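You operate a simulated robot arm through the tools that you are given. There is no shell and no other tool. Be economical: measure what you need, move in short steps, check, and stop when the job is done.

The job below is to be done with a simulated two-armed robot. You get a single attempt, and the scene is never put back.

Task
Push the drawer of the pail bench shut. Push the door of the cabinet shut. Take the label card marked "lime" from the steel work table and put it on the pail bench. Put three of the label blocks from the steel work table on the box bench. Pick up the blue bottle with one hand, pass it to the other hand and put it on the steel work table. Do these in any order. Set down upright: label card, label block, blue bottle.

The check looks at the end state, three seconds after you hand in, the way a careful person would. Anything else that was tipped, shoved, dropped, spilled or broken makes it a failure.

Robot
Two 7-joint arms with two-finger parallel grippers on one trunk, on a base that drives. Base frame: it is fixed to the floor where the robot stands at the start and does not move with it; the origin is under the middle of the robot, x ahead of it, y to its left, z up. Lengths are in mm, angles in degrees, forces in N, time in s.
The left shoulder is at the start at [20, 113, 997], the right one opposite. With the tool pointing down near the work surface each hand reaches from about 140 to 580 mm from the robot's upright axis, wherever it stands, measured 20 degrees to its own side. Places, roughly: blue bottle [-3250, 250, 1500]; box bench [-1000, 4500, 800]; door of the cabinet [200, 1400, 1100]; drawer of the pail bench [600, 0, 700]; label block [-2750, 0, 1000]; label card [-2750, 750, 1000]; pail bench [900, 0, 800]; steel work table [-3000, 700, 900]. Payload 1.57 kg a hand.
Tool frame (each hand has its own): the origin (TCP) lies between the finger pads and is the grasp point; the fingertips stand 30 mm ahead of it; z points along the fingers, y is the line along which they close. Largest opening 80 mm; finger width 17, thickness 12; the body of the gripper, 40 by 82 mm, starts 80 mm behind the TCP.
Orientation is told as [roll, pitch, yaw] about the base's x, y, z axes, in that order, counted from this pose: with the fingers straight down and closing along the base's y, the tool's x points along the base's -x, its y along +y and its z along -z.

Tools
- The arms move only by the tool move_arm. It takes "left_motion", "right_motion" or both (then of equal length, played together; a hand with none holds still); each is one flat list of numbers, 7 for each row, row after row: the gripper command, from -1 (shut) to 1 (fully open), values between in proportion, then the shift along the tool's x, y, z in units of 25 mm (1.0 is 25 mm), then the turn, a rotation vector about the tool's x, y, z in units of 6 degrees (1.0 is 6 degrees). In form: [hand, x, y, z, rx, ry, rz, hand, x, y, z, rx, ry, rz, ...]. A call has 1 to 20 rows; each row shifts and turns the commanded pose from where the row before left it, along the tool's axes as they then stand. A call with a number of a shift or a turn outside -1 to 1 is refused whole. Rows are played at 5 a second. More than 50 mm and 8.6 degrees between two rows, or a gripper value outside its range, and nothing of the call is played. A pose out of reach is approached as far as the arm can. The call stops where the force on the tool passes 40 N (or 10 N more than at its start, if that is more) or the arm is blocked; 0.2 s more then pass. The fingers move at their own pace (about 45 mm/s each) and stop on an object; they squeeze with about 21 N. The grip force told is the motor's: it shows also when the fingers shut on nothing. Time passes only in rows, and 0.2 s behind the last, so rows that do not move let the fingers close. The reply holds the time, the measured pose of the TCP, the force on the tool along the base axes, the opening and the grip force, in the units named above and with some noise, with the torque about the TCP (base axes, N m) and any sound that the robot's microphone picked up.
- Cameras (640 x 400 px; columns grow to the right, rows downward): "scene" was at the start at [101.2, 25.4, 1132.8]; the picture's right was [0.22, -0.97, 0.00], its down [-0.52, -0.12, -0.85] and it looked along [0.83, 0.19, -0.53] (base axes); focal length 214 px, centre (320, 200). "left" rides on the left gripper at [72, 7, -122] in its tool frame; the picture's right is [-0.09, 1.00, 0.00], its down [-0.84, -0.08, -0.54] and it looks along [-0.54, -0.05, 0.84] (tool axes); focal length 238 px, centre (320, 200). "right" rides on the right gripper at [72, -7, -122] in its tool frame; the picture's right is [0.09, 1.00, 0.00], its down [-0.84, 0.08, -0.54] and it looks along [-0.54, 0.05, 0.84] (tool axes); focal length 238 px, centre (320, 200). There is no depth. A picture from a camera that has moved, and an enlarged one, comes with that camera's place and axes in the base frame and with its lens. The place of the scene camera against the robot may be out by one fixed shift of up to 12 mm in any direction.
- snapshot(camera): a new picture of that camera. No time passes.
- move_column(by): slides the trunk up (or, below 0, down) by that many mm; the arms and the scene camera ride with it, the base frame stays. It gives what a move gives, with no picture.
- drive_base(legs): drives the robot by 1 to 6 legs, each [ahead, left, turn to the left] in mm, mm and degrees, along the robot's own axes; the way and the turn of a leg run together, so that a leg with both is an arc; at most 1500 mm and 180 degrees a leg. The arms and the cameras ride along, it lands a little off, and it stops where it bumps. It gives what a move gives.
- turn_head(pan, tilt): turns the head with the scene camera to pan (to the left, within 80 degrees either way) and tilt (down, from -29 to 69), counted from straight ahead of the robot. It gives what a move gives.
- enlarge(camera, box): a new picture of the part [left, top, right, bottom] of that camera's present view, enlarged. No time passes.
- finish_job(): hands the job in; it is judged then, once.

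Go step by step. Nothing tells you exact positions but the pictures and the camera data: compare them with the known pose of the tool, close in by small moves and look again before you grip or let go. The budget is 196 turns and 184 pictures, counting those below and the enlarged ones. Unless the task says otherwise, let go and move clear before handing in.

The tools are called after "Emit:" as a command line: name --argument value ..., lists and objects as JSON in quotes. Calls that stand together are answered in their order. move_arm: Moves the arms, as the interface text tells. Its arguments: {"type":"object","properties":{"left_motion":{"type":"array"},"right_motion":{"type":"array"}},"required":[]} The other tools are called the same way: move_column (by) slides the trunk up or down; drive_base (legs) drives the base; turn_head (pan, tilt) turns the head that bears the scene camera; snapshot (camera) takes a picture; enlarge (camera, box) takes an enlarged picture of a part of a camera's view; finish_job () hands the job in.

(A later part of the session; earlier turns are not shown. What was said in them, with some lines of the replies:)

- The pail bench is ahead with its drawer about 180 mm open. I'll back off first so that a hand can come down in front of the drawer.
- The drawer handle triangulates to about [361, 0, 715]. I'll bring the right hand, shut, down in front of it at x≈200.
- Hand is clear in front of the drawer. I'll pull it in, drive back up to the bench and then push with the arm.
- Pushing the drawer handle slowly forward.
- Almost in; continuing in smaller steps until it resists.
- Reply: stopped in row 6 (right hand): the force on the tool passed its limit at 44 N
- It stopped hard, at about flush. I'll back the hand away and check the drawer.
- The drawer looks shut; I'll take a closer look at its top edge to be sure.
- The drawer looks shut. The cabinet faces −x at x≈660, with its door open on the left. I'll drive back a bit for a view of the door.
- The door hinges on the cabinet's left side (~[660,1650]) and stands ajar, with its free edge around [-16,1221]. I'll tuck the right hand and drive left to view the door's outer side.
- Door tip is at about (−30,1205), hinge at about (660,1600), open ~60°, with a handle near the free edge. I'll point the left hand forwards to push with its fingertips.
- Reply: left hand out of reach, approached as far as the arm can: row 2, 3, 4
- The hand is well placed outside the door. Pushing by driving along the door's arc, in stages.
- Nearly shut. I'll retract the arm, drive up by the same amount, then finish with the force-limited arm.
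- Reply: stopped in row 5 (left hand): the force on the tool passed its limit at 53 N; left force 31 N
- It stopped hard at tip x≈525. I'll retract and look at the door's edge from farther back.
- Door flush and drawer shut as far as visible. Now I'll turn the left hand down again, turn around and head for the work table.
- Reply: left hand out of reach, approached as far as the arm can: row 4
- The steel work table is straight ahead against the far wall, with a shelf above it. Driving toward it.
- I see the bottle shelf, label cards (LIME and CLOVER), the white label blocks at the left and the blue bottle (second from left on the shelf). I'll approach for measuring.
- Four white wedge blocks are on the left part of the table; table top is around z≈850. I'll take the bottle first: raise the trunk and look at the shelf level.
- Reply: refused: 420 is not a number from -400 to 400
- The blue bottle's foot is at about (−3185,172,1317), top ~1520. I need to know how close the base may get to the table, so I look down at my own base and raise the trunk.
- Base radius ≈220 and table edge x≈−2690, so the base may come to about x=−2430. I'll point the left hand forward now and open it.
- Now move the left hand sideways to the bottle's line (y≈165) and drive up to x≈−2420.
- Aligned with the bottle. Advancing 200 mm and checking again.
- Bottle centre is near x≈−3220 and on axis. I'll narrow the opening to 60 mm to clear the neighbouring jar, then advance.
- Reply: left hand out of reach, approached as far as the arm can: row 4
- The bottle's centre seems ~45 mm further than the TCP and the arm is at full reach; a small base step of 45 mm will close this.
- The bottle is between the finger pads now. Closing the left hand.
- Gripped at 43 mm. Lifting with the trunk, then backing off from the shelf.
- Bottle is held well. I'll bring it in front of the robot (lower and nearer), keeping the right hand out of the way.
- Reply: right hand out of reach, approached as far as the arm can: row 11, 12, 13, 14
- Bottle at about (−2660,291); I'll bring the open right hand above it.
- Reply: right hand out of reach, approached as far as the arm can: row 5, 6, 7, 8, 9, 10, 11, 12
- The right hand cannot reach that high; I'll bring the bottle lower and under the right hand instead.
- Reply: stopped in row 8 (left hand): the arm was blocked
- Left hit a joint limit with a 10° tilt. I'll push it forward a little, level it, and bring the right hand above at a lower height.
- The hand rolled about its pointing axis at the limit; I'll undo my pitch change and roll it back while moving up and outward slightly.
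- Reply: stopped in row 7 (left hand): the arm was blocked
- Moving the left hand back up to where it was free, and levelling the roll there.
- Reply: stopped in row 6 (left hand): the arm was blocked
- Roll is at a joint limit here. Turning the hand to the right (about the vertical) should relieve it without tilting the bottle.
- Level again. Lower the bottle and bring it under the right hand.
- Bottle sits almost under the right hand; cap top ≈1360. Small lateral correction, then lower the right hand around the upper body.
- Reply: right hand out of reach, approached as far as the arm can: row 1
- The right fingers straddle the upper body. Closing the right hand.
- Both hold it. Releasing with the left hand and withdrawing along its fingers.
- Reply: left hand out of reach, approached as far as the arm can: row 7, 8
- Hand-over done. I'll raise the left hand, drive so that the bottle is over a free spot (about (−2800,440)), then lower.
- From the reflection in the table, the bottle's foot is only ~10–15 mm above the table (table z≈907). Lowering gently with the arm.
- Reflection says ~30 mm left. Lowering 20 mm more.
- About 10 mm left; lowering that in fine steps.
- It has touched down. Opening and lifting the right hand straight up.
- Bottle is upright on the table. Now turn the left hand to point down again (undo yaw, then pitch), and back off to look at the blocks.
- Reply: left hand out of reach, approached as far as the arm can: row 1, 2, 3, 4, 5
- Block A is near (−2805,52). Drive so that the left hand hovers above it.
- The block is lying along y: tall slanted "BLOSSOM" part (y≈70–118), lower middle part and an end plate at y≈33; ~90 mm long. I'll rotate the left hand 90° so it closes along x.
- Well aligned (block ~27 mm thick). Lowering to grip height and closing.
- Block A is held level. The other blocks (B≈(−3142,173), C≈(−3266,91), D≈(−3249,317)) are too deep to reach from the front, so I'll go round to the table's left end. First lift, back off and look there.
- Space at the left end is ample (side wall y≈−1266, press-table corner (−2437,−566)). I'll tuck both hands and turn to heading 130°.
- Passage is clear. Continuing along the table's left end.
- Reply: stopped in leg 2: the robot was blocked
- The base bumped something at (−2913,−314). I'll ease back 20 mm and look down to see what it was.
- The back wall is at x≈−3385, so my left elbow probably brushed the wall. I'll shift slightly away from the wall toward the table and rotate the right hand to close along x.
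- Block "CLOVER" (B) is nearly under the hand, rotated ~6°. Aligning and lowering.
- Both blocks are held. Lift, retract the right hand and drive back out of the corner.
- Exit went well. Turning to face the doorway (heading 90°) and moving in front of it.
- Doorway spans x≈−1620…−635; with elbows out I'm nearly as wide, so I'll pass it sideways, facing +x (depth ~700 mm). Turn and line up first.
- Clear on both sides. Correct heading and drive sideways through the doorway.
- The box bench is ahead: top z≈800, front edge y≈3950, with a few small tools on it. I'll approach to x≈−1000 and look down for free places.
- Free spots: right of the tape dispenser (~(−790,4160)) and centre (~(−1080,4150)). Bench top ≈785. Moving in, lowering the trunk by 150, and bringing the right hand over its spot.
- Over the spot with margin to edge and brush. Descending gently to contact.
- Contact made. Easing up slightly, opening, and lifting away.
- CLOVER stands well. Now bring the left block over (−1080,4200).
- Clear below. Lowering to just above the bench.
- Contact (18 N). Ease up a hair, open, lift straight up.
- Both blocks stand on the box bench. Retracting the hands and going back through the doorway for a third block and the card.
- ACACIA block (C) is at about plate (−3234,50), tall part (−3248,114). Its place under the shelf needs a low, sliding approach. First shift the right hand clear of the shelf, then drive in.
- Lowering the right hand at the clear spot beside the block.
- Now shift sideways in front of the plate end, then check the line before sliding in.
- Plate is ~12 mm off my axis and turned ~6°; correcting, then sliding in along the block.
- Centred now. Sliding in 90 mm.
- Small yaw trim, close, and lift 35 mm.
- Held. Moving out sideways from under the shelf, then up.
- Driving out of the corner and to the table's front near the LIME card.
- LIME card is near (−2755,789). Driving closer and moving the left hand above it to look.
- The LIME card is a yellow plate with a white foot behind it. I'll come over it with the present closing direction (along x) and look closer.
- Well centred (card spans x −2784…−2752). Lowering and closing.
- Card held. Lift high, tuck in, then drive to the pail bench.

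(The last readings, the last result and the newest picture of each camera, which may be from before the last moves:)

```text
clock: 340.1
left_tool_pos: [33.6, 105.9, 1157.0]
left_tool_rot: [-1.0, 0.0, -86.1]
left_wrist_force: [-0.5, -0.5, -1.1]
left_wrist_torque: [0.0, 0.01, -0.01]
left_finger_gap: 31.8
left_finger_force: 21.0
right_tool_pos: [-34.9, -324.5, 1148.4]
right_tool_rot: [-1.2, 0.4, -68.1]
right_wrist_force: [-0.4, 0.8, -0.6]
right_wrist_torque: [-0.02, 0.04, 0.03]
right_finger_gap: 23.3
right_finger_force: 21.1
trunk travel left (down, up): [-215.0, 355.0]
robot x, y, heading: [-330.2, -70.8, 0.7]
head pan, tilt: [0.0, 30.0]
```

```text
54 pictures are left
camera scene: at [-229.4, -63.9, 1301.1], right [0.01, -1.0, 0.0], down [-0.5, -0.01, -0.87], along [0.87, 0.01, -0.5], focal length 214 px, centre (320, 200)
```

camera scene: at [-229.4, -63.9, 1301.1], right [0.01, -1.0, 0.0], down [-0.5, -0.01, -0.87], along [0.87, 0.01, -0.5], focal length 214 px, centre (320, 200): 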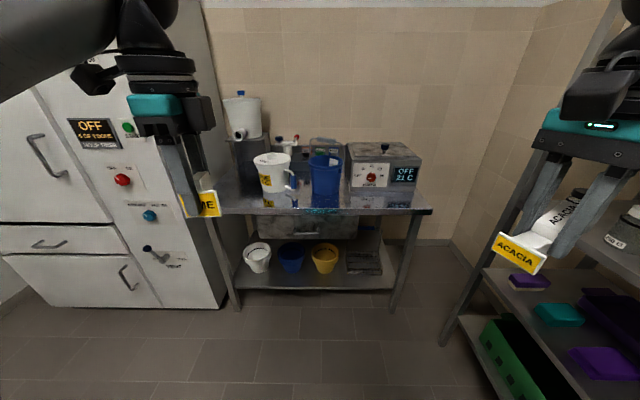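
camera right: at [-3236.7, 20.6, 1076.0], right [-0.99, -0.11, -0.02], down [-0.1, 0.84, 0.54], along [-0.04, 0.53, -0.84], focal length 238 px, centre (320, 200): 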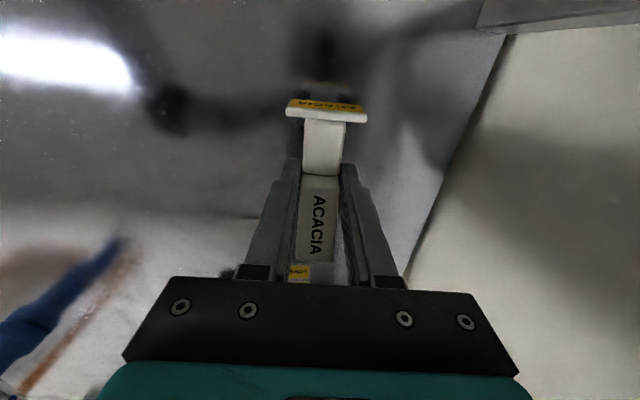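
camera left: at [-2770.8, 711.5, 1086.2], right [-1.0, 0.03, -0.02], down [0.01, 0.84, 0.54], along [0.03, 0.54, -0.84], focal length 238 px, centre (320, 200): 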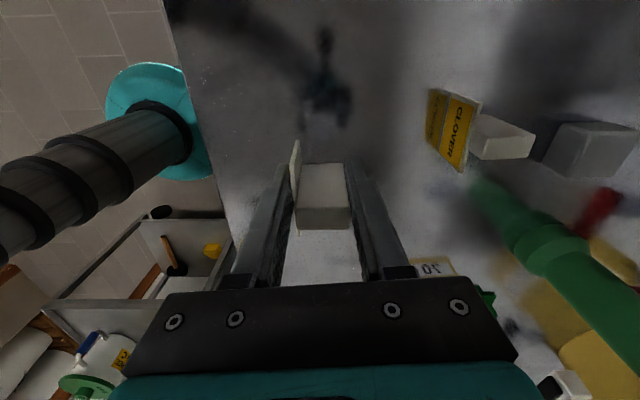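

Drawer and door are visibly shut. Driving up to the pail bench; card is to go at about (615,60) on the free front strip.

Emit:
drive_base --legs '[[490, -40, -0.7]]'

Emit:
move_column --by -130

Emit:
turn_head --pan 10 --tilt 40

Emit:
snapshot --camera "scene"

Emit:
snapshot --camera "left"

```text
clock: 343.1
left_tool_pos: [526.6, 65.1, 1158.6]
left_tool_rot: [-1.1, 0.0, -86.7]
left_wrist_force: [-0.8, -1.2, 0.0]
left_wrist_torque: [-0.02, 0.0, -0.04]
left_finger_gap: 31.7
left_finger_force: 20.8
right_tool_pos: [452.2, -366.2, 1148.4]
right_tool_rot: [-1.3, 0.5, -68.6]
right_wrist_force: [0.0, -0.7, -0.6]
right_wrist_torque: [0.03, 0.03, 0.02]
right_finger_gap: 23.5
right_finger_force: 21.4
trunk travel left (down, up): [-215.0, 355.0]
robot x, y, heading: [155.3, -108.7, -0.4]
head pan, tilt: [0.0, 30.0]
```

```text
clock: 344.6
left_tool_pos: [525.9, 64.6, 1028.7]
left_tool_rot: [-1.0, 0.0, -86.7]
left_wrist_force: [0.3, -0.1, -1.3]
left_wrist_torque: [0.0, 0.0, -0.04]
left_finger_gap: 31.8
left_finger_force: 21.4
right_tool_pos: [450.8, -366.4, 1018.6]
right_tool_rot: [-1.3, 0.3, -68.7]
right_wrist_force: [0.8, 0.1, 0.2]
right_wrist_torque: [0.02, -0.04, 0.0]
right_finger_gap: 23.6
right_finger_force: 21.0
trunk travel left (down, up): [-85.0, 485.0]
robot x, y, heading: [155.0, -108.1, -0.5]
head pan, tilt: [0.0, 30.0]
```

```text
clock: 345.4
left_tool_pos: [526.3, 63.6, 1028.0]
left_tool_rot: [-1.1, 0.0, -86.8]
left_wrist_force: [-0.6, -0.8, -0.8]
left_wrist_torque: [0.0, -0.02, -0.04]
left_finger_gap: 31.9
left_finger_force: 21.3
right_tool_pos: [451.2, -367.6, 1018.2]
right_tool_rot: [-1.2, 0.2, -68.7]
right_wrist_force: [0.0, 0.3, -0.4]
right_wrist_torque: [-0.01, 0.0, -0.01]
right_finger_gap: 23.4
right_finger_force: 20.4
trunk travel left (down, up): [-85.0, 485.0]
robot x, y, heading: [159.4, -107.6, -0.0]
head pan, tilt: [10.0, 40.0]
```

```text
53 pictures are left
camera scene: at [253.9, -88.0, 1155.8], right [0.17, -0.99, 0.0], down [-0.63, -0.11, -0.77], along [0.76, 0.13, -0.64], focal length 214 px, centre (320, 200)
```

scene: 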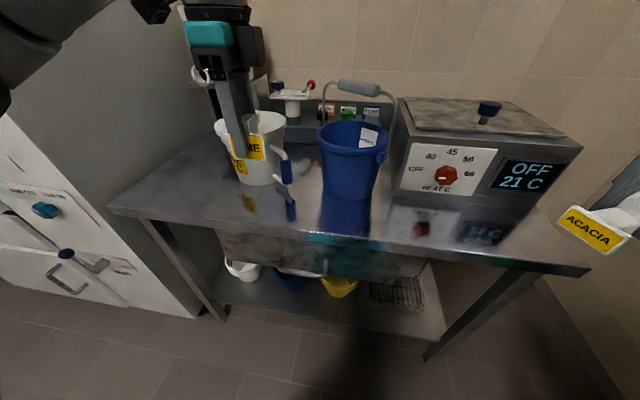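

```text
52 pictures are left
camera left: at [530.9, 136.8, 1147.9], right [1.0, -0.03, -0.02], down [-0.02, -0.84, 0.54], along [-0.03, -0.54, -0.84], focal length 238 px, centre (320, 200)
```

left: 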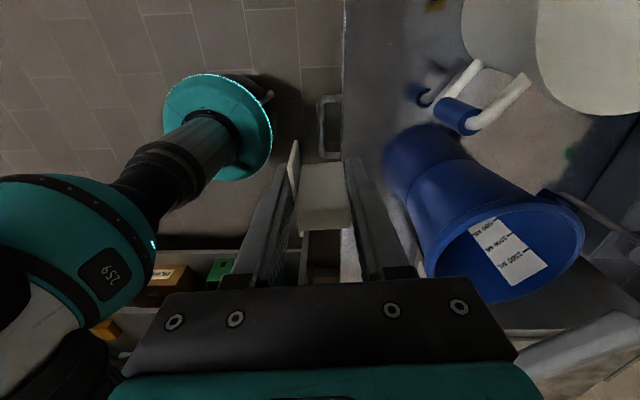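

The pail rim and jug handle are close to my first choice, so I'll use (600,130) instead. Moving over it at height.

Emit:
move_arm --left_motion '[-1, 0.66, 0.1, 0, 0, 0, 0, -1, 0.66, 0.1, 0, 0, 0, 0, -1, 0.66, 0.9, 0, 0, 0, 0, -1, 0.66, 0.9, 0, 0, 0, 0, -1, 0, 0.9, 0, 0, 0, 0]'

Emit:
snapshot --camera "scene"

Emit:
snapshot --camera "left"

```text
clock: 346.6
left_tool_pos: [594.7, 131.5, 1026.6]
left_tool_rot: [-1.1, 0.1, -86.7]
left_wrist_force: [-0.3, 0.0, 0.0]
left_wrist_torque: [-0.03, 0.02, -0.04]
left_finger_gap: 32.2
left_finger_force: 21.3
right_tool_pos: [450.9, -366.2, 1018.8]
right_tool_rot: [-1.3, 0.4, -68.7]
right_wrist_force: [0.6, 0.1, -0.6]
right_wrist_torque: [0.02, -0.02, 0.02]
right_finger_gap: 23.7
right_finger_force: 21.1
trunk travel left (down, up): [-85.0, 485.0]
robot x, y, heading: [157.2, -106.0, -0.0]
head pan, tilt: [10.0, 40.0]
```

```text
51 pictures are left
camera scene: at [254.0, -88.0, 1155.7], right [0.17, -0.99, 0.0], down [-0.63, -0.11, -0.77], along [0.75, 0.13, -0.64], focal length 214 px, centre (320, 200)
```

scene: 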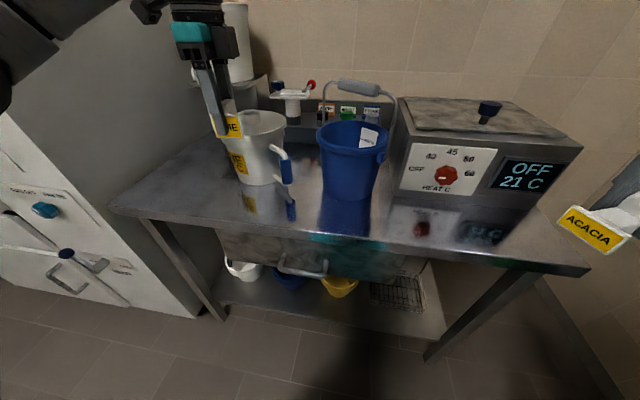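

```text
50 pictures are left
camera left: at [599.2, 205.0, 1146.3], right [1.0, -0.04, -0.02], down [-0.02, -0.84, 0.54], along [-0.03, -0.54, -0.84], focal length 238 px, centre (320, 200)
```

left: 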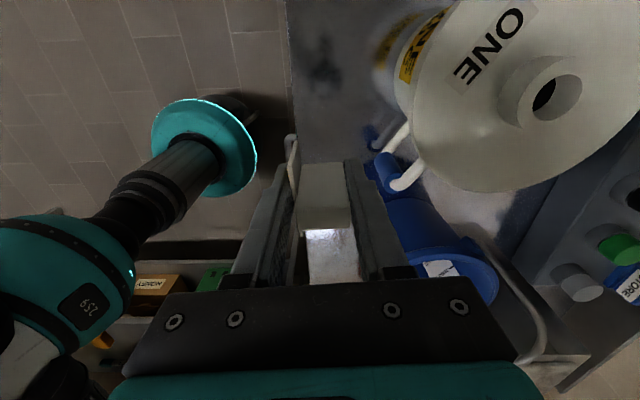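

Emit:
move_arm --left_motion '[-1, 0, 0, 0.9, 0, 0, 0, -1, 0, 0, 0.9, 0, 0, 0, -1, 0, 0, 0.9, 0, 0, 0, -1, 0, 0, 0.9, 0, 0, 0, -1, 0, 0, 0.9, 0, 0, 0, -1, 0, 0, 0.9, 0, 0, 0, -1, 0, 0, 0.9, 0, 0, 0]'

Emit:
enlarge --camera "scene" --box '[160, 100, 300, 220]'

```text
clock: 348.2
left_tool_pos: [592.2, 134.0, 869.3]
left_tool_rot: [-1.1, 0.0, -86.7]
left_wrist_force: [0.8, -0.1, 0.1]
left_wrist_torque: [0.0, 0.02, -0.01]
left_finger_gap: 32.0
left_finger_force: 20.8
right_tool_pos: [451.2, -365.7, 1018.0]
right_tool_rot: [-1.2, 0.3, -68.7]
right_wrist_force: [-0.4, 0.1, -0.3]
right_wrist_torque: [0.02, -0.02, -0.01]
right_finger_gap: 23.6
right_finger_force: 21.3
trunk travel left (down, up): [-85.0, 485.0]
robot x, y, heading: [157.4, -108.1, -0.0]
head pan, tilt: [10.0, 40.0]
```

```text
3.33 times, centred on (230, 160) of scene
camera zoom: at [253.9, -87.9, 1155.7], right [0.17, -0.99, 0.0], down [-0.63, -0.11, -0.77], along [0.75, 0.13, -0.64], focal length 715 px, centre (620, 333)
```

zoom: 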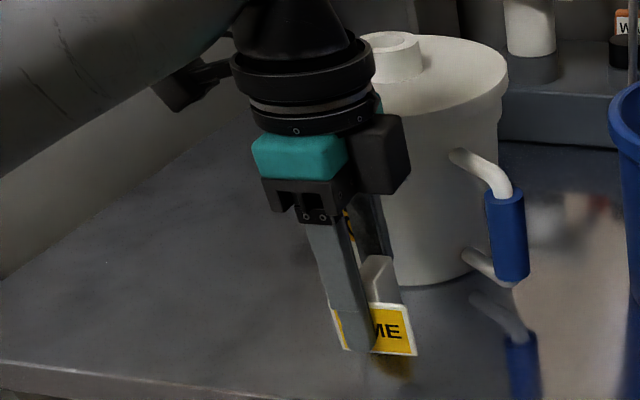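

Emit:
move_arm --left_motion '[-1, 0, 0, 0.15, 0, 0, 0, -1, 0, 0, 0.1, 0, 0, 0, -1, 0, 0, 0.1, 0, 0, 0]'

Emit:
enlarge --camera "scene" --box '[210, 150, 280, 220]'

```text
clock: 349.0
left_tool_pos: [592.2, 135.1, 862.4]
left_tool_rot: [-1.1, 0.0, -86.7]
left_wrist_force: [0.1, 0.3, -0.3]
left_wrist_torque: [0.0, -0.03, -0.01]
left_finger_gap: 31.9
left_finger_force: 20.7
right_tool_pos: [450.4, -365.8, 1019.0]
right_tool_rot: [-1.2, 0.4, -68.6]
right_wrist_force: [-0.1, 0.4, -0.4]
right_wrist_torque: [0.02, -0.01, 0.02]
right_finger_gap: 23.6
right_finger_force: 21.4
trunk travel left (down, up): [-85.0, 485.0]
robot x, y, heading: [157.5, -103.5, -0.3]
head pan, tilt: [10.0, 40.0]
```

```text
5.71 times, centred on (245, 185) of scene
camera zoom: at [253.9, -87.9, 1155.7], right [0.17, -0.99, 0.0], down [-0.63, -0.11, -0.77], along [0.75, 0.13, -0.64], focal length 1226 px, centre (749, 286)
```

zoom: 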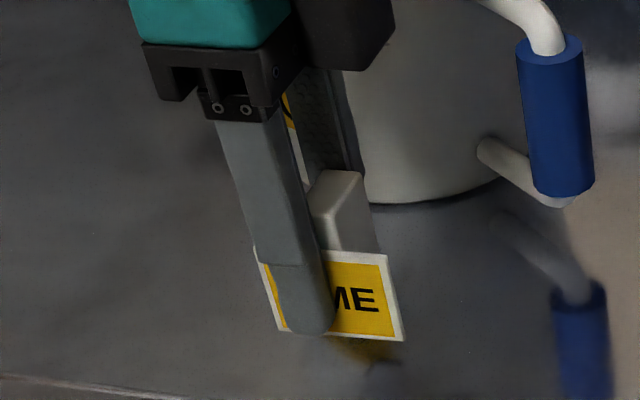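

Emit:
move_arm --left_motion '[-1, 0, 0, 0.12, 0, 0, 0, -1, 0, 0, 0.12, 0, 0, 0, -1, 0, 0, 0.12, 0, 0, 0]'

Emit:
enlarge --camera "scene" --box '[210, 150, 280, 220]'

```text
clock: 349.8
left_tool_pos: [591.0, 134.8, 852.1]
left_tool_rot: [-1.1, 0.1, -86.7]
left_wrist_force: [0.2, 0.7, -0.5]
left_wrist_torque: [-0.01, 0.01, 0.01]
left_finger_gap: 31.9
left_finger_force: 21.0
right_tool_pos: [451.1, -365.7, 1018.4]
right_tool_rot: [-1.2, 0.3, -68.8]
right_wrist_force: [0.2, 0.3, -0.6]
right_wrist_torque: [0.0, 0.0, 0.01]
right_finger_gap: 23.6
right_finger_force: 21.7
trunk travel left (down, up): [-85.0, 485.0]
robot x, y, heading: [156.3, -110.7, -0.2]
head pan, tilt: [10.0, 40.0]
```

```text
5.71 times, centred on (245, 185) of scene
camera zoom: at [253.9, -87.9, 1155.7], right [0.17, -0.99, 0.0], down [-0.63, -0.11, -0.77], along [0.75, 0.13, -0.64], focal length 1226 px, centre (749, 286)
```

zoom: 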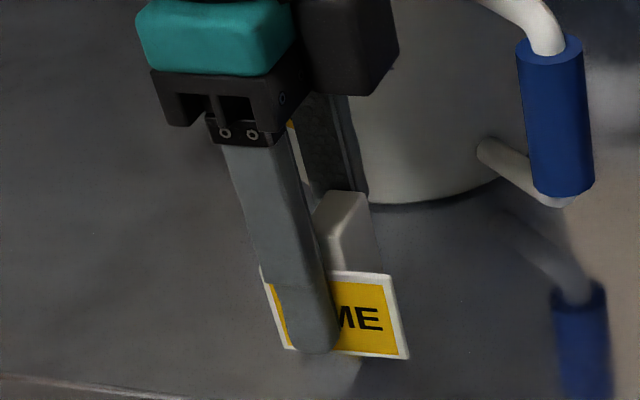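

Emit:
move_arm --left_motion '[-1, 0, 0, 0.08, 0, 0, 0, -1, 0, 0, 0.08, 0, 0, 0, -1, 0, 0, 0.08, 0, 0, 0, -1, 0, 0, 0.08, 0, 0, 0]'

Emit:
enlarge --camera "scene" --box '[210, 150, 280, 220]'

```text
clock: 350.8
left_tool_pos: [590.5, 134.6, 843.9]
left_tool_rot: [-1.1, 0.0, -86.7]
left_wrist_force: [0.4, -0.5, -0.5]
left_wrist_torque: [0.0, -0.03, 0.0]
left_finger_gap: 31.9
left_finger_force: 21.0
right_tool_pos: [450.9, -366.6, 1018.7]
right_tool_rot: [-1.2, 0.3, -68.7]
right_wrist_force: [0.0, 0.0, -0.2]
right_wrist_torque: [0.01, -0.01, 0.01]
right_finger_gap: 23.4
right_finger_force: 20.8
trunk travel left (down, up): [-85.0, 485.0]
robot x, y, heading: [156.8, -104.2, -0.5]
head pan, tilt: [10.0, 40.0]
```

```text
5.71 times, centred on (245, 185) of scene
camera zoom: at [253.9, -87.9, 1155.7], right [0.17, -0.99, 0.0], down [-0.63, -0.11, -0.77], along [0.75, 0.13, -0.64], focal length 1226 px, centre (749, 286)
```

zoom: 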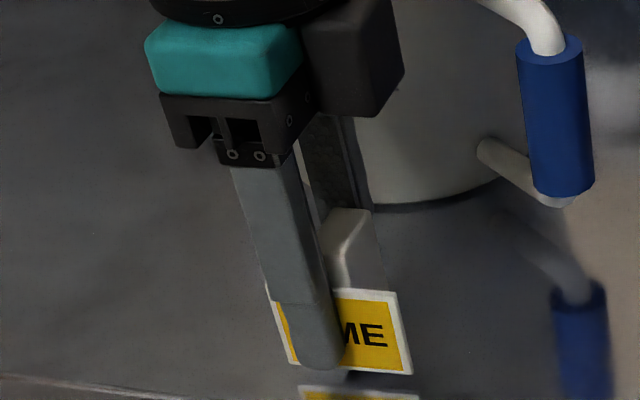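

Reflection indicates ~5 mm left.

Emit:
move_arm --left_motion '[-1, 0, 0, 0.08, 0, 0, 0, -1, 0, 0, 0.08, 0, 0, 0, -1, 0, 0, 0.03, 0, 0, 0, -1, 0, 0, 0.02, 0, 0, 0]'

Emit:
enlarge --camera "scene" --box '[210, 160, 280, 230]'

```text
clock: 351.8
left_tool_pos: [591.7, 134.2, 839.3]
left_tool_rot: [-0.9, 0.0, -86.7]
left_wrist_force: [0.5, 0.0, 1.3]
left_wrist_torque: [-0.02, -0.04, 0.02]
left_finger_gap: 32.0
left_finger_force: 20.8
right_tool_pos: [451.4, -366.5, 1018.3]
right_tool_rot: [-1.3, 0.4, -68.7]
right_wrist_force: [-0.1, 0.4, -1.1]
right_wrist_torque: [0.04, 0.03, 0.0]
right_finger_gap: 23.4
right_finger_force: 20.9
trunk travel left (down, up): [-85.0, 485.0]
robot x, y, heading: [157.7, -108.6, -0.3]
head pan, tilt: [10.0, 40.0]
```

```text
5.71 times, centred on (245, 195) of scene
camera zoom: at [253.9, -88.0, 1155.8], right [0.17, -0.99, 0.0], down [-0.63, -0.11, -0.77], along [0.75, 0.13, -0.64], focal length 1226 px, centre (749, 229)
```

zoom: 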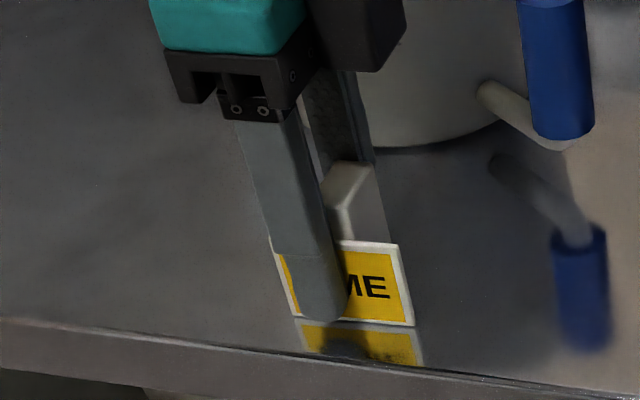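

Card touches the bench. Opening and lifting straight up.

Emit:
move_arm --left_motion '[-0.1, 0, 0, 0, 0, 0, 0, 0.3, 0, 0, 0, 0, 0, 0, 0.4, 0, 0, 0, 0, 0, 0, 0.4, 0, 0, 0, 0, 0, 0, 0.4, 0, 0, -0.3, 0, 0, 0, 0.4, 0, 0, -0.8, 0, 0, 0, 0.4, 0, 0, -0.9, 0, 0, 0, 0.4, 0, 0, -0.9, 0, 0, 0, 0.4, 0, 0, -0.9, 0, 0, 0, 0.4, 0, 0, -0.9, 0, 0, 0, 0.4, 0, 0, -0.9, 0, 0, 0, 0.4, 0, 0, -0.9, 0, 0, 0, 0.4, 0, 0, -0.9, 0, 0, 0]'

Emit:
enlarge --camera "scene" --box '[180, 120, 320, 240]'

```text
clock: 354.6
left_tool_pos: [594.6, 134.3, 1024.6]
left_tool_rot: [-1.1, -0.1, -86.6]
left_wrist_force: [-0.2, -1.1, 0.6]
left_wrist_torque: [0.01, 0.02, 0.02]
left_finger_gap: 56.0
left_finger_force: 0.0
right_tool_pos: [450.5, -365.8, 1019.1]
right_tool_rot: [-1.2, 0.4, -68.7]
right_wrist_force: [0.0, -0.3, -0.7]
right_wrist_torque: [-0.01, 0.01, 0.02]
right_finger_gap: 23.4
right_finger_force: 21.4
trunk travel left (down, up): [-85.0, 485.0]
robot x, y, heading: [157.3, -104.5, -0.3]
head pan, tilt: [10.0, 40.0]
```

```text
3.33 times, centred on (250, 180) of scene
camera zoom: at [253.8, -88.0, 1155.7], right [0.17, -0.99, 0.0], down [-0.63, -0.11, -0.77], along [0.75, 0.13, -0.64], focal length 715 px, centre (553, 267)
```

zoom: 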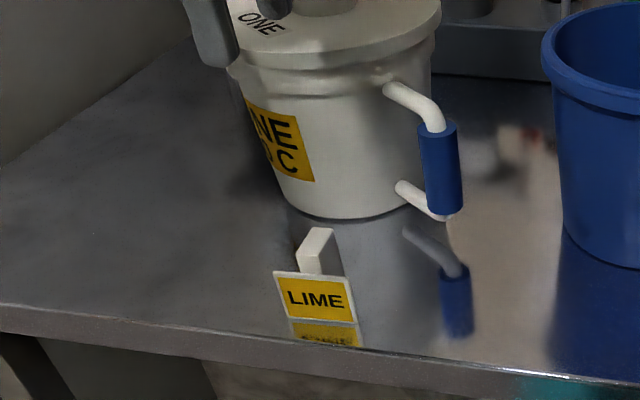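

Card stands upright on the pail bench. Backing off, tucking the left hand and heading to the box bench with the third block.

Emit:
drive_base --legs '[[-450, 0, 0.3]]'

Emit:
move_arm --left_motion '[0.4, 0, -0.8, 0, 0, 0, 0, 0.4, 0, -0.8, 0, 0, 0, 0, 0.4, 0, -0.8, 0, 0, 0, 0, 0.4, 0, -0.8, 0, 0, 0, 0, 0.4, 0, -0.8, 0, 0, 0, 0, 0.4, 0, -0.8, 0, 0, 0, 0, 0.4, 0, -0.8, 0, 0, 0, 0, 0.4, 0, -0.8, 0, 0, 0, 0]'

Emit:
move_column --by 130

Emit:
drive_base --legs '[[-460, 480, 0], [-457, 480, 0]]'

```text
clock: 357.3
left_tool_pos: [140.5, 134.9, 1023.2]
left_tool_rot: [-1.1, 0.0, -86.8]
left_wrist_force: [0.5, -0.3, -0.4]
left_wrist_torque: [0.01, -0.02, 0.0]
left_finger_gap: 56.1
left_finger_force: 0.1
right_tool_pos: [-5.5, -365.1, 1019.1]
right_tool_rot: [-1.2, 0.3, -68.8]
right_wrist_force: [0.5, 0.4, -1.0]
right_wrist_torque: [0.02, -0.01, -0.05]
right_finger_gap: 23.6
right_finger_force: 20.9
trunk travel left (down, up): [-85.0, 485.0]
robot x, y, heading: [-298.1, -108.3, -0.4]
head pan, tilt: [10.0, 40.0]
```

```text
clock: 359.1
left_tool_pos: [-18.5, 124.7, 1026.1]
left_tool_rot: [-1.1, -0.1, -86.8]
left_wrist_force: [-0.4, 0.0, 0.4]
left_wrist_torque: [0.01, -0.02, 0.01]
left_finger_gap: 55.9
left_finger_force: 0.0
right_tool_pos: [-3.9, -365.0, 1017.5]
right_tool_rot: [-1.2, 0.3, -68.8]
right_wrist_force: [-0.8, -0.7, -0.7]
right_wrist_torque: [0.01, 0.0, -0.03]
right_finger_gap: 23.4
right_finger_force: 21.3
trunk travel left (down, up): [-85.0, 485.0]
robot x, y, heading: [-300.0, -104.7, -0.3]
head pan, tilt: [10.0, 40.0]
```

```text
clock: 360.7
left_tool_pos: [-18.3, 125.2, 1156.0]
left_tool_rot: [-1.1, 0.0, -86.8]
left_wrist_force: [-0.2, 0.1, 0.4]
left_wrist_torque: [-0.02, 0.0, -0.01]
left_finger_gap: 56.1
left_finger_force: 0.1
right_tool_pos: [-4.8, -365.9, 1148.2]
right_tool_rot: [-1.2, 0.5, -68.8]
right_wrist_force: [0.9, -0.1, -1.0]
right_wrist_torque: [0.02, -0.01, -0.03]
right_finger_gap: 23.8
right_finger_force: 20.6
trunk travel left (down, up): [-215.0, 355.0]
robot x, y, heading: [-297.5, -106.9, -0.1]
head pan, tilt: [10.0, 40.0]
```

```text
clock: 367.6
left_tool_pos: [-934.2, 1087.9, 1157.8]
left_tool_rot: [-1.1, 0.0, -85.8]
left_wrist_force: [-0.4, 0.9, 1.0]
left_wrist_torque: [-0.02, -0.01, 0.01]
left_finger_gap: 56.3
left_finger_force: 0.1
right_tool_pos: [-912.0, 596.6, 1148.5]
right_tool_rot: [-1.3, 0.2, -67.8]
right_wrist_force: [0.1, 0.4, -0.3]
right_wrist_torque: [-0.03, 0.01, -0.02]
right_finger_gap: 23.4
right_finger_force: 20.8
trunk travel left (down, up): [-215.0, 355.0]
robot x, y, heading: [-1212.0, 847.2, 0.5]
head pan, tilt: [10.0, 40.0]
```

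Emit:
drive_base --legs '[[0, 1400, -0.5], [0, 980, 0]]'

Emit:
drive_base --legs '[[0, 0, 90], [440, -212, 0]]'

Emit:
turn_head --pan 0 --tilt 45

Emit:
snapshot --camera "scene"

```text
clock: 379.4
left_tool_pos: [-854.1, 3465.5, 1155.6]
left_tool_rot: [-1.0, 0.1, -89.5]
left_wrist_force: [0.0, 0.1, -0.2]
left_wrist_torque: [-0.02, 0.01, 0.02]
left_finger_gap: 56.2
left_finger_force: 0.1
right_tool_pos: [-862.9, 2975.6, 1148.9]
right_tool_rot: [-1.1, 0.4, -71.5]
right_wrist_force: [0.0, 0.1, -1.6]
right_wrist_torque: [0.06, -0.01, 0.0]
right_finger_gap: 23.4
right_finger_force: 21.1
trunk travel left (down, up): [-215.0, 355.0]
robot x, y, heading: [-1148.2, 3250.7, -3.1]
head pan, tilt: [10.0, 40.0]
```

```text
clock: 386.1
left_tool_pos: [-1144.6, 3969.4, 1155.9]
left_tool_rot: [-1.1, 0.0, 2.3]
left_wrist_force: [0.2, 0.5, 0.0]
left_wrist_torque: [-0.03, 0.0, -0.01]
left_finger_gap: 56.1
left_finger_force: 0.1
right_tool_pos: [-654.4, 3975.4, 1148.6]
right_tool_rot: [-1.3, 0.4, 20.4]
right_wrist_force: [-0.3, -0.4, -0.5]
right_wrist_torque: [-0.01, 0.0, 0.03]
right_finger_gap: 23.7
right_finger_force: 21.7
trunk travel left (down, up): [-215.0, 355.0]
robot x, y, heading: [-914.9, 3682.3, 88.9]
head pan, tilt: [10.0, 40.0]
```

```text
clock: 386.9
left_tool_pos: [-1144.5, 3967.7, 1156.7]
left_tool_rot: [-1.1, 0.0, 2.3]
left_wrist_force: [0.0, 0.1, -0.7]
left_wrist_torque: [0.01, 0.01, -0.02]
left_finger_gap: 56.2
left_finger_force: 0.0
right_tool_pos: [-654.6, 3975.2, 1148.6]
right_tool_rot: [-1.3, 0.4, 20.3]
right_wrist_force: [0.2, 0.2, -0.8]
right_wrist_torque: [0.0, -0.01, 0.03]
right_finger_gap: 23.7
right_finger_force: 21.2
trunk travel left (down, up): [-215.0, 355.0]
robot x, y, heading: [-917.2, 3683.4, 89.2]
head pan, tilt: [0.0, 45.0]
```

```text
43 pictures are left
camera scene: at [-912.1, 3781.1, 1278.5], right [1.0, -0.02, 0.0], down [-0.01, -0.71, -0.71], along [0.01, 0.71, -0.71], focal length 214 px, centre (320, 200)
```

scene: 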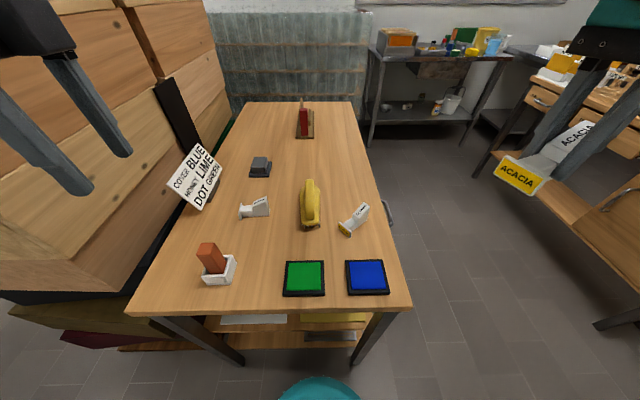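

The three spots look free as before. Shifting 85 mm left, lowering the trunk, and bringing ACACIA over (−1025,4105).

Emit:
drive_base --legs '[[0, 85, 0.8]]'

Emit:
move_column --by -150

Emit:
move_arm --right_motion '[-1, 0.81, 0.8, 0, 0, 0, 0, -1, 0.81, 0.8, 0, 0, 0, 0, -1, 0.81, 0.8, 0, 0, 0, 0, -1, 0.81, 0.8, 0, 0, 0, 0, -1, 0.81, 0.8, 0, 0, 0, 0, -1, 0.81, 0.8, 0, 0, 0, 0, -1, 0.81, 0.8, 0, 0, 0, 0, -1, 0.81, 0.8, 0, 0, 0, 0, -1, 0.81, 0.8, 0, 0, 0, 0, -1, 0.81, 0.8, 0, 0, 0, 0, -1, 0.81, 0.8, 0, 0, 0, 0]'

Emit:
snapshot --camera "right"

Emit:
snapshot --camera "scene"

```text
clock: 387.9
left_tool_pos: [-1236.3, 3964.9, 1155.7]
left_tool_rot: [-1.2, -0.1, 3.2]
left_wrist_force: [-1.1, 0.3, 0.4]
left_wrist_torque: [-0.01, -0.05, 0.0]
left_finger_gap: 55.8
left_finger_force: 0.0
right_tool_pos: [-748.1, 3979.4, 1148.1]
right_tool_rot: [-1.2, 0.2, 21.2]
right_wrist_force: [-0.3, 0.6, -0.9]
right_wrist_torque: [-0.02, 0.03, -0.01]
right_finger_gap: 23.4
right_finger_force: 21.4
trunk travel left (down, up): [-215.0, 355.0]
robot x, y, heading: [-1004.9, 3685.5, 90.1]
head pan, tilt: [0.0, 45.0]
```

```text
clock: 389.7
left_tool_pos: [-1236.6, 3965.3, 1006.3]
left_tool_rot: [-1.2, -0.1, 3.4]
left_wrist_force: [0.5, 0.0, 0.0]
left_wrist_torque: [0.01, 0.0, -0.01]
left_finger_gap: 56.1
left_finger_force: 0.0
right_tool_pos: [-744.8, 3979.2, 998.3]
right_tool_rot: [-1.1, 0.5, 21.3]
right_wrist_force: [-0.5, 0.3, -0.7]
right_wrist_torque: [0.01, 0.02, 0.02]
right_finger_gap: 23.5
right_finger_force: 20.4
trunk travel left (down, up): [-65.0, 505.0]
robot x, y, heading: [-1004.6, 3682.0, 90.0]
head pan, tilt: [0.0, 45.0]
```

```text
clock: 392.1
left_tool_pos: [-1236.4, 3966.1, 1006.5]
left_tool_rot: [-1.0, 0.0, 3.4]
left_wrist_force: [0.8, -0.1, 0.4]
left_wrist_torque: [0.03, 0.0, 0.01]
left_finger_gap: 56.2
left_finger_force: 0.1
right_tool_pos: [-1034.1, 4102.7, 993.7]
right_tool_rot: [-1.2, 0.4, 21.3]
right_wrist_force: [-0.4, -0.3, -1.1]
right_wrist_torque: [0.0, 0.02, 0.04]
right_finger_gap: 23.6
right_finger_force: 20.5
trunk travel left (down, up): [-65.0, 505.0]
robot x, y, heading: [-1000.8, 3686.7, 89.9]
head pan, tilt: [0.0, 45.0]
```

```text
42 pictures are left
camera right: at [-1098.4, 4073.0, 1114.9], right [-0.45, 0.89, -0.02], down [0.75, 0.39, 0.54], along [0.49, 0.22, -0.84], focal length 238 px, centre (320, 200)
```

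right: 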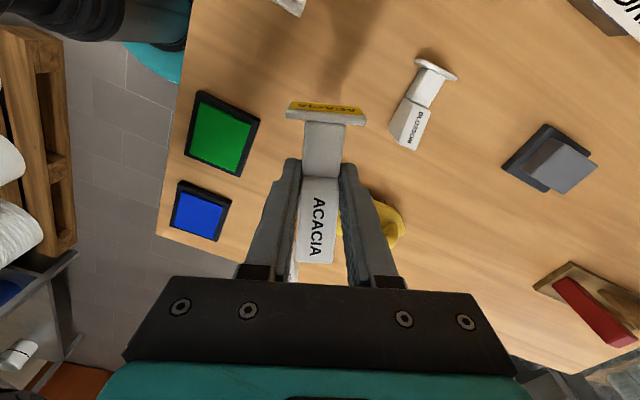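

```text
41 pictures are left
camera scene: at [-1000.2, 3782.0, 1128.5], right [1.0, 0.0, 0.0], down [0.0, -0.71, -0.71], along [0.0, 0.71, -0.71], focal length 214 px, centre (320, 200)
```

scene: 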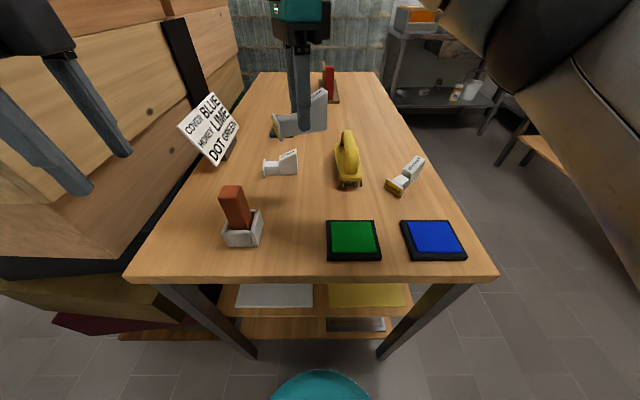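

The landing area between stamp, green pad and BLOSSOM is free. Lowering.

Emit:
move_arm --right_motion '[-1, 0, 0, 0.9, 0, 0, 0, -1, 0, 0, 0.9, 0, 0, 0, -1, 0, 0, 0.9, 0, 0, 0, -1, 0, 0, 0.9, 0, 0, 0, -1, 0, 0, 0.9, 0, 0, 0, -1, 0, 0, 0.9, 0, 0, 0, -1, 0, 0, 0.4, 0, 0, 0]'

Emit:
enlarge --camera "scene" --box '[240, 130, 380, 240]'

```text
clock: 393.7
left_tool_pos: [-1236.6, 3964.7, 1006.9]
left_tool_rot: [-1.1, 0.1, 3.3]
left_wrist_force: [-0.1, -0.3, -0.6]
left_wrist_torque: [0.03, 0.04, 0.03]
left_finger_gap: 56.0
left_finger_force: 0.0
right_tool_pos: [-1032.8, 4101.3, 852.7]
right_tool_rot: [-1.2, 0.3, 21.1]
right_wrist_force: [-0.3, -0.9, 0.1]
right_wrist_torque: [0.03, 0.0, -0.01]
right_finger_gap: 23.4
right_finger_force: 21.5
trunk travel left (down, up): [-65.0, 505.0]
robot x, y, heading: [-1003.3, 3687.0, 90.0]
head pan, tilt: [0.0, 45.0]
```

```text
3.64 times, centred on (310, 185) of scene
camera zoom: at [-1000.0, 3782.0, 1128.5], right [1.0, 0.0, 0.0], down [0.0, -0.71, -0.71], along [0.0, 0.71, -0.71], focal length 780 px, centre (356, 254)
```

zoom: 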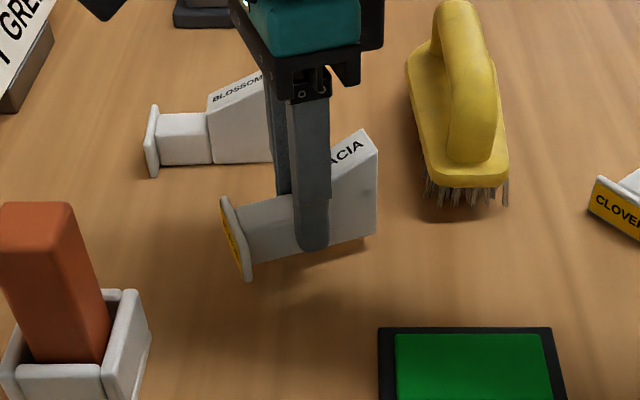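

Emit:
move_arm --right_motion '[-1, 0, 0, 0.12, 0, 0, 0, -1, 0, 0, 0.12, 0, 0, 0, -1, 0, 0, 0.12, 0, 0, 0, -1, 0, 0, 0.1, 0, 0, 0]'

Emit:
enlarge --camera "scene" --box '[240, 130, 380, 240]'

```text
clock: 394.7
left_tool_pos: [-1235.0, 3964.8, 1006.1]
left_tool_rot: [-1.1, 0.0, 3.3]
left_wrist_force: [-0.4, 0.3, 0.1]
left_wrist_torque: [0.0, 0.01, -0.03]
left_finger_gap: 55.9
left_finger_force: 0.0
right_tool_pos: [-1032.4, 4101.5, 839.9]
right_tool_rot: [-1.2, 0.3, 21.3]
right_wrist_force: [0.2, 0.4, 3.7]
right_wrist_torque: [0.05, -0.01, -0.03]
right_finger_gap: 23.9
right_finger_force: 21.0
trunk travel left (down, up): [-65.0, 505.0]
robot x, y, heading: [-1003.9, 3685.2, 89.6]
head pan, tilt: [0.0, 45.0]
```

```text
3.64 times, centred on (310, 185) of scene
camera zoom: at [-999.9, 3781.7, 1128.6], right [1.0, 0.0, 0.0], down [0.0, -0.71, -0.71], along [0.0, 0.71, -0.71], focal length 780 px, centre (356, 254)
```

zoom: 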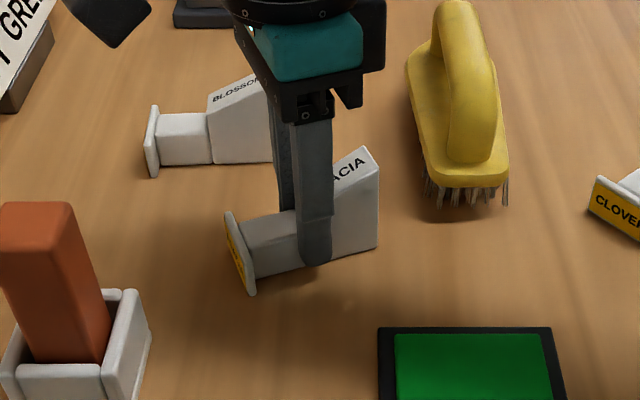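

Emit:
move_arm --right_motion '[-1, 0, 0, 0.05, 0, 0, 0, -1, 0, 0, 0, 0, 0, 0, -0.2, 0, 0, 0, 0, 0, 0, 0.0, 0, 0, 0, 0, 0, 0, 0.0, 0, 0, 0, 0, 0, 0, 0.0, 0, 0, -0.3, 0, 0, 0, 0.0, 0, 0, -0.8, 0, 0, 0, 0.0, 0, 0, -0.9, 0, 0, 0, 0.0, 0, 0, -0.9, 0, 0, 0, 0.0, 0, 0, -0.9, 0, 0, 0, 0.0, 0, 0, -0.9, 0, 0, 0, 0.0, 0, 0, -0.9, 0, 0, 0]'

Emit:
snapshot --camera "scene"

Emit:
enlarge --camera "scene" --box '[200, 100, 440, 270]'

```text
clock: 397.3
left_tool_pos: [-1234.8, 3966.0, 1005.8]
left_tool_rot: [-1.1, 0.0, 3.3]
left_wrist_force: [-0.3, -0.6, -0.3]
left_wrist_torque: [0.01, 0.0, 0.03]
left_finger_gap: 55.9
left_finger_force: 0.1
right_tool_pos: [-1031.1, 4103.2, 977.0]
right_tool_rot: [-1.2, 0.4, 21.3]
right_wrist_force: [0.2, 0.3, 0.0]
right_wrist_torque: [0.02, 0.03, -0.01]
right_finger_gap: 40.1
right_finger_force: 0.0
trunk travel left (down, up): [-65.0, 505.0]
robot x, y, heading: [-1004.2, 3687.5, 89.8]
head pan, tilt: [0.0, 45.0]
```

```text
38 pictures are left
camera scene: at [-1000.0, 3781.9, 1128.5], right [1.0, 0.0, 0.0], down [0.0, -0.71, -0.71], along [0.0, 0.71, -0.71], focal length 214 px, centre (320, 200)
```

scene: 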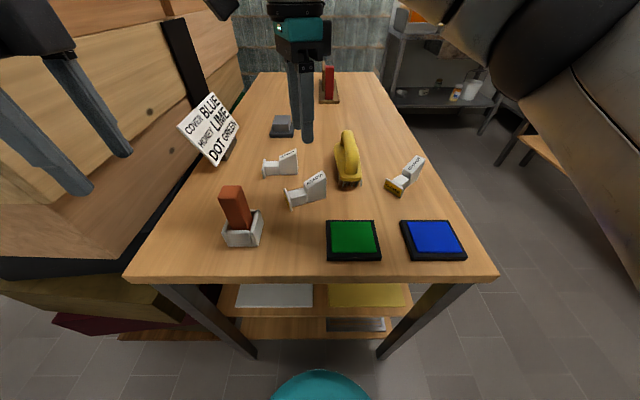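

```text
2.35 times, centred on (320, 185) of scene
camera zoom: at [-1000.0, 3781.9, 1128.5], right [1.0, 0.0, 0.0], down [0.0, -0.71, -0.71], along [0.0, 0.71, -0.71], focal length 505 px, centre (320, 235)
```

zoom: 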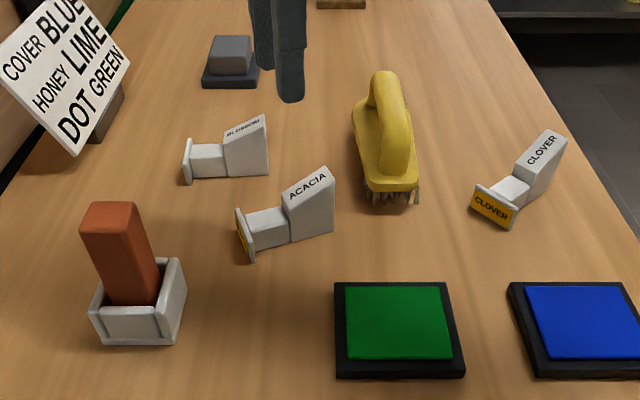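

All three blocks stand upright on the box bench and nothing else has moved. I'll lift and back away from the bench.

Emit:
move_arm --right_motion '[0, 0, 0, -0.9, 0, 0, 0, 0, 0, 0, -0.9, 0, 0, 0]'

Emit:
drive_base --legs '[[-400, 0, 0]]'

Emit:
snapshot --camera "scene"

```text
clock: 397.9
left_tool_pos: [-1236.3, 3964.6, 1007.4]
left_tool_rot: [-1.1, -0.1, 3.4]
left_wrist_force: [0.2, 0.0, -0.1]
left_wrist_torque: [-0.01, 0.0, 0.01]
left_finger_gap: 56.0
left_finger_force: 0.1
right_tool_pos: [-1031.6, 4104.4, 1021.7]
right_tool_rot: [-1.1, 0.4, 21.3]
right_wrist_force: [-0.7, 0.6, 0.2]
right_wrist_torque: [0.02, 0.02, 0.0]
right_finger_gap: 40.1
right_finger_force: 0.0
trunk travel left (down, up): [-65.0, 505.0]
robot x, y, heading: [-1007.1, 3683.7, 89.7]
head pan, tilt: [0.0, 45.0]
```

```text
clock: 400.4
left_tool_pos: [-1235.9, 3570.1, 1005.6]
left_tool_rot: [-1.0, 0.0, 3.1]
left_wrist_force: [-0.1, 0.6, -0.2]
left_wrist_torque: [0.03, 0.0, 0.01]
left_finger_gap: 56.1
left_finger_force: 0.0
right_tool_pos: [-1032.9, 3709.6, 1021.5]
right_tool_rot: [-1.2, 0.4, 21.1]
right_wrist_force: [0.2, 0.3, 0.2]
right_wrist_torque: [-0.02, -0.01, 0.0]
right_finger_gap: 39.9
right_finger_force: 0.0
trunk travel left (down, up): [-65.0, 505.0]
robot x, y, heading: [-1004.6, 3285.5, 89.5]
head pan, tilt: [0.0, 45.0]
```

```text
36 pictures are left
camera scene: at [-1001.2, 3385.9, 1128.5], right [1.0, -0.01, 0.0], down [0.0, -0.71, -0.71], along [0.0, 0.71, -0.71], focal length 214 px, centre (320, 200)
```

scene: 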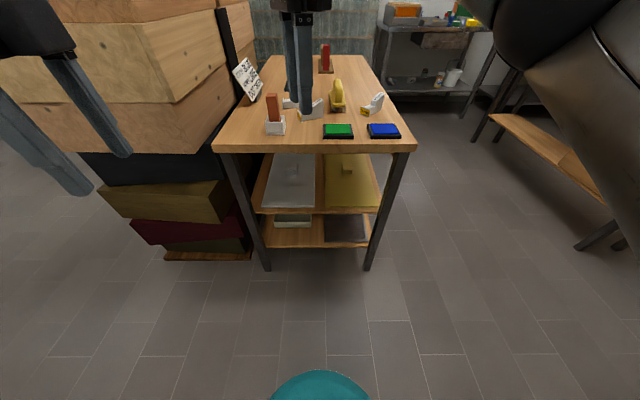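

The drawer and the cabinet door looked shut in the later pictures, the LIME card is upright on the pail bench, the blue bottle is upright on the work table, and three label blocks are on the box bench. My hands are clear, so I'm handing in.

Emit:
finish_job

```text
The job is handed in.
```

I did all five parts of the job and handed it in; I haven't seen the check's result.

- **Drawer and cabinet door:** I pushed both until they stopped hard. They looked shut in later pictures, but I did not go back for a last close look.
- **Lime card:** it stands upright near the front edge of the pail bench, in front of the jug marked "ONE".
- **Label blocks:** CLOVER, BLOSSOM and ACACIA stand upright on the box bench.
- **Blue bottle:** the left hand took it from the shelf, passed it to the right, and it stands upright on the steel work table.

The robot was blocked once in the corner left of the work table. My best guess is that the left elbow touched the back wall. I eased off at once and saw nothing moved. Both hands are empty and clear.
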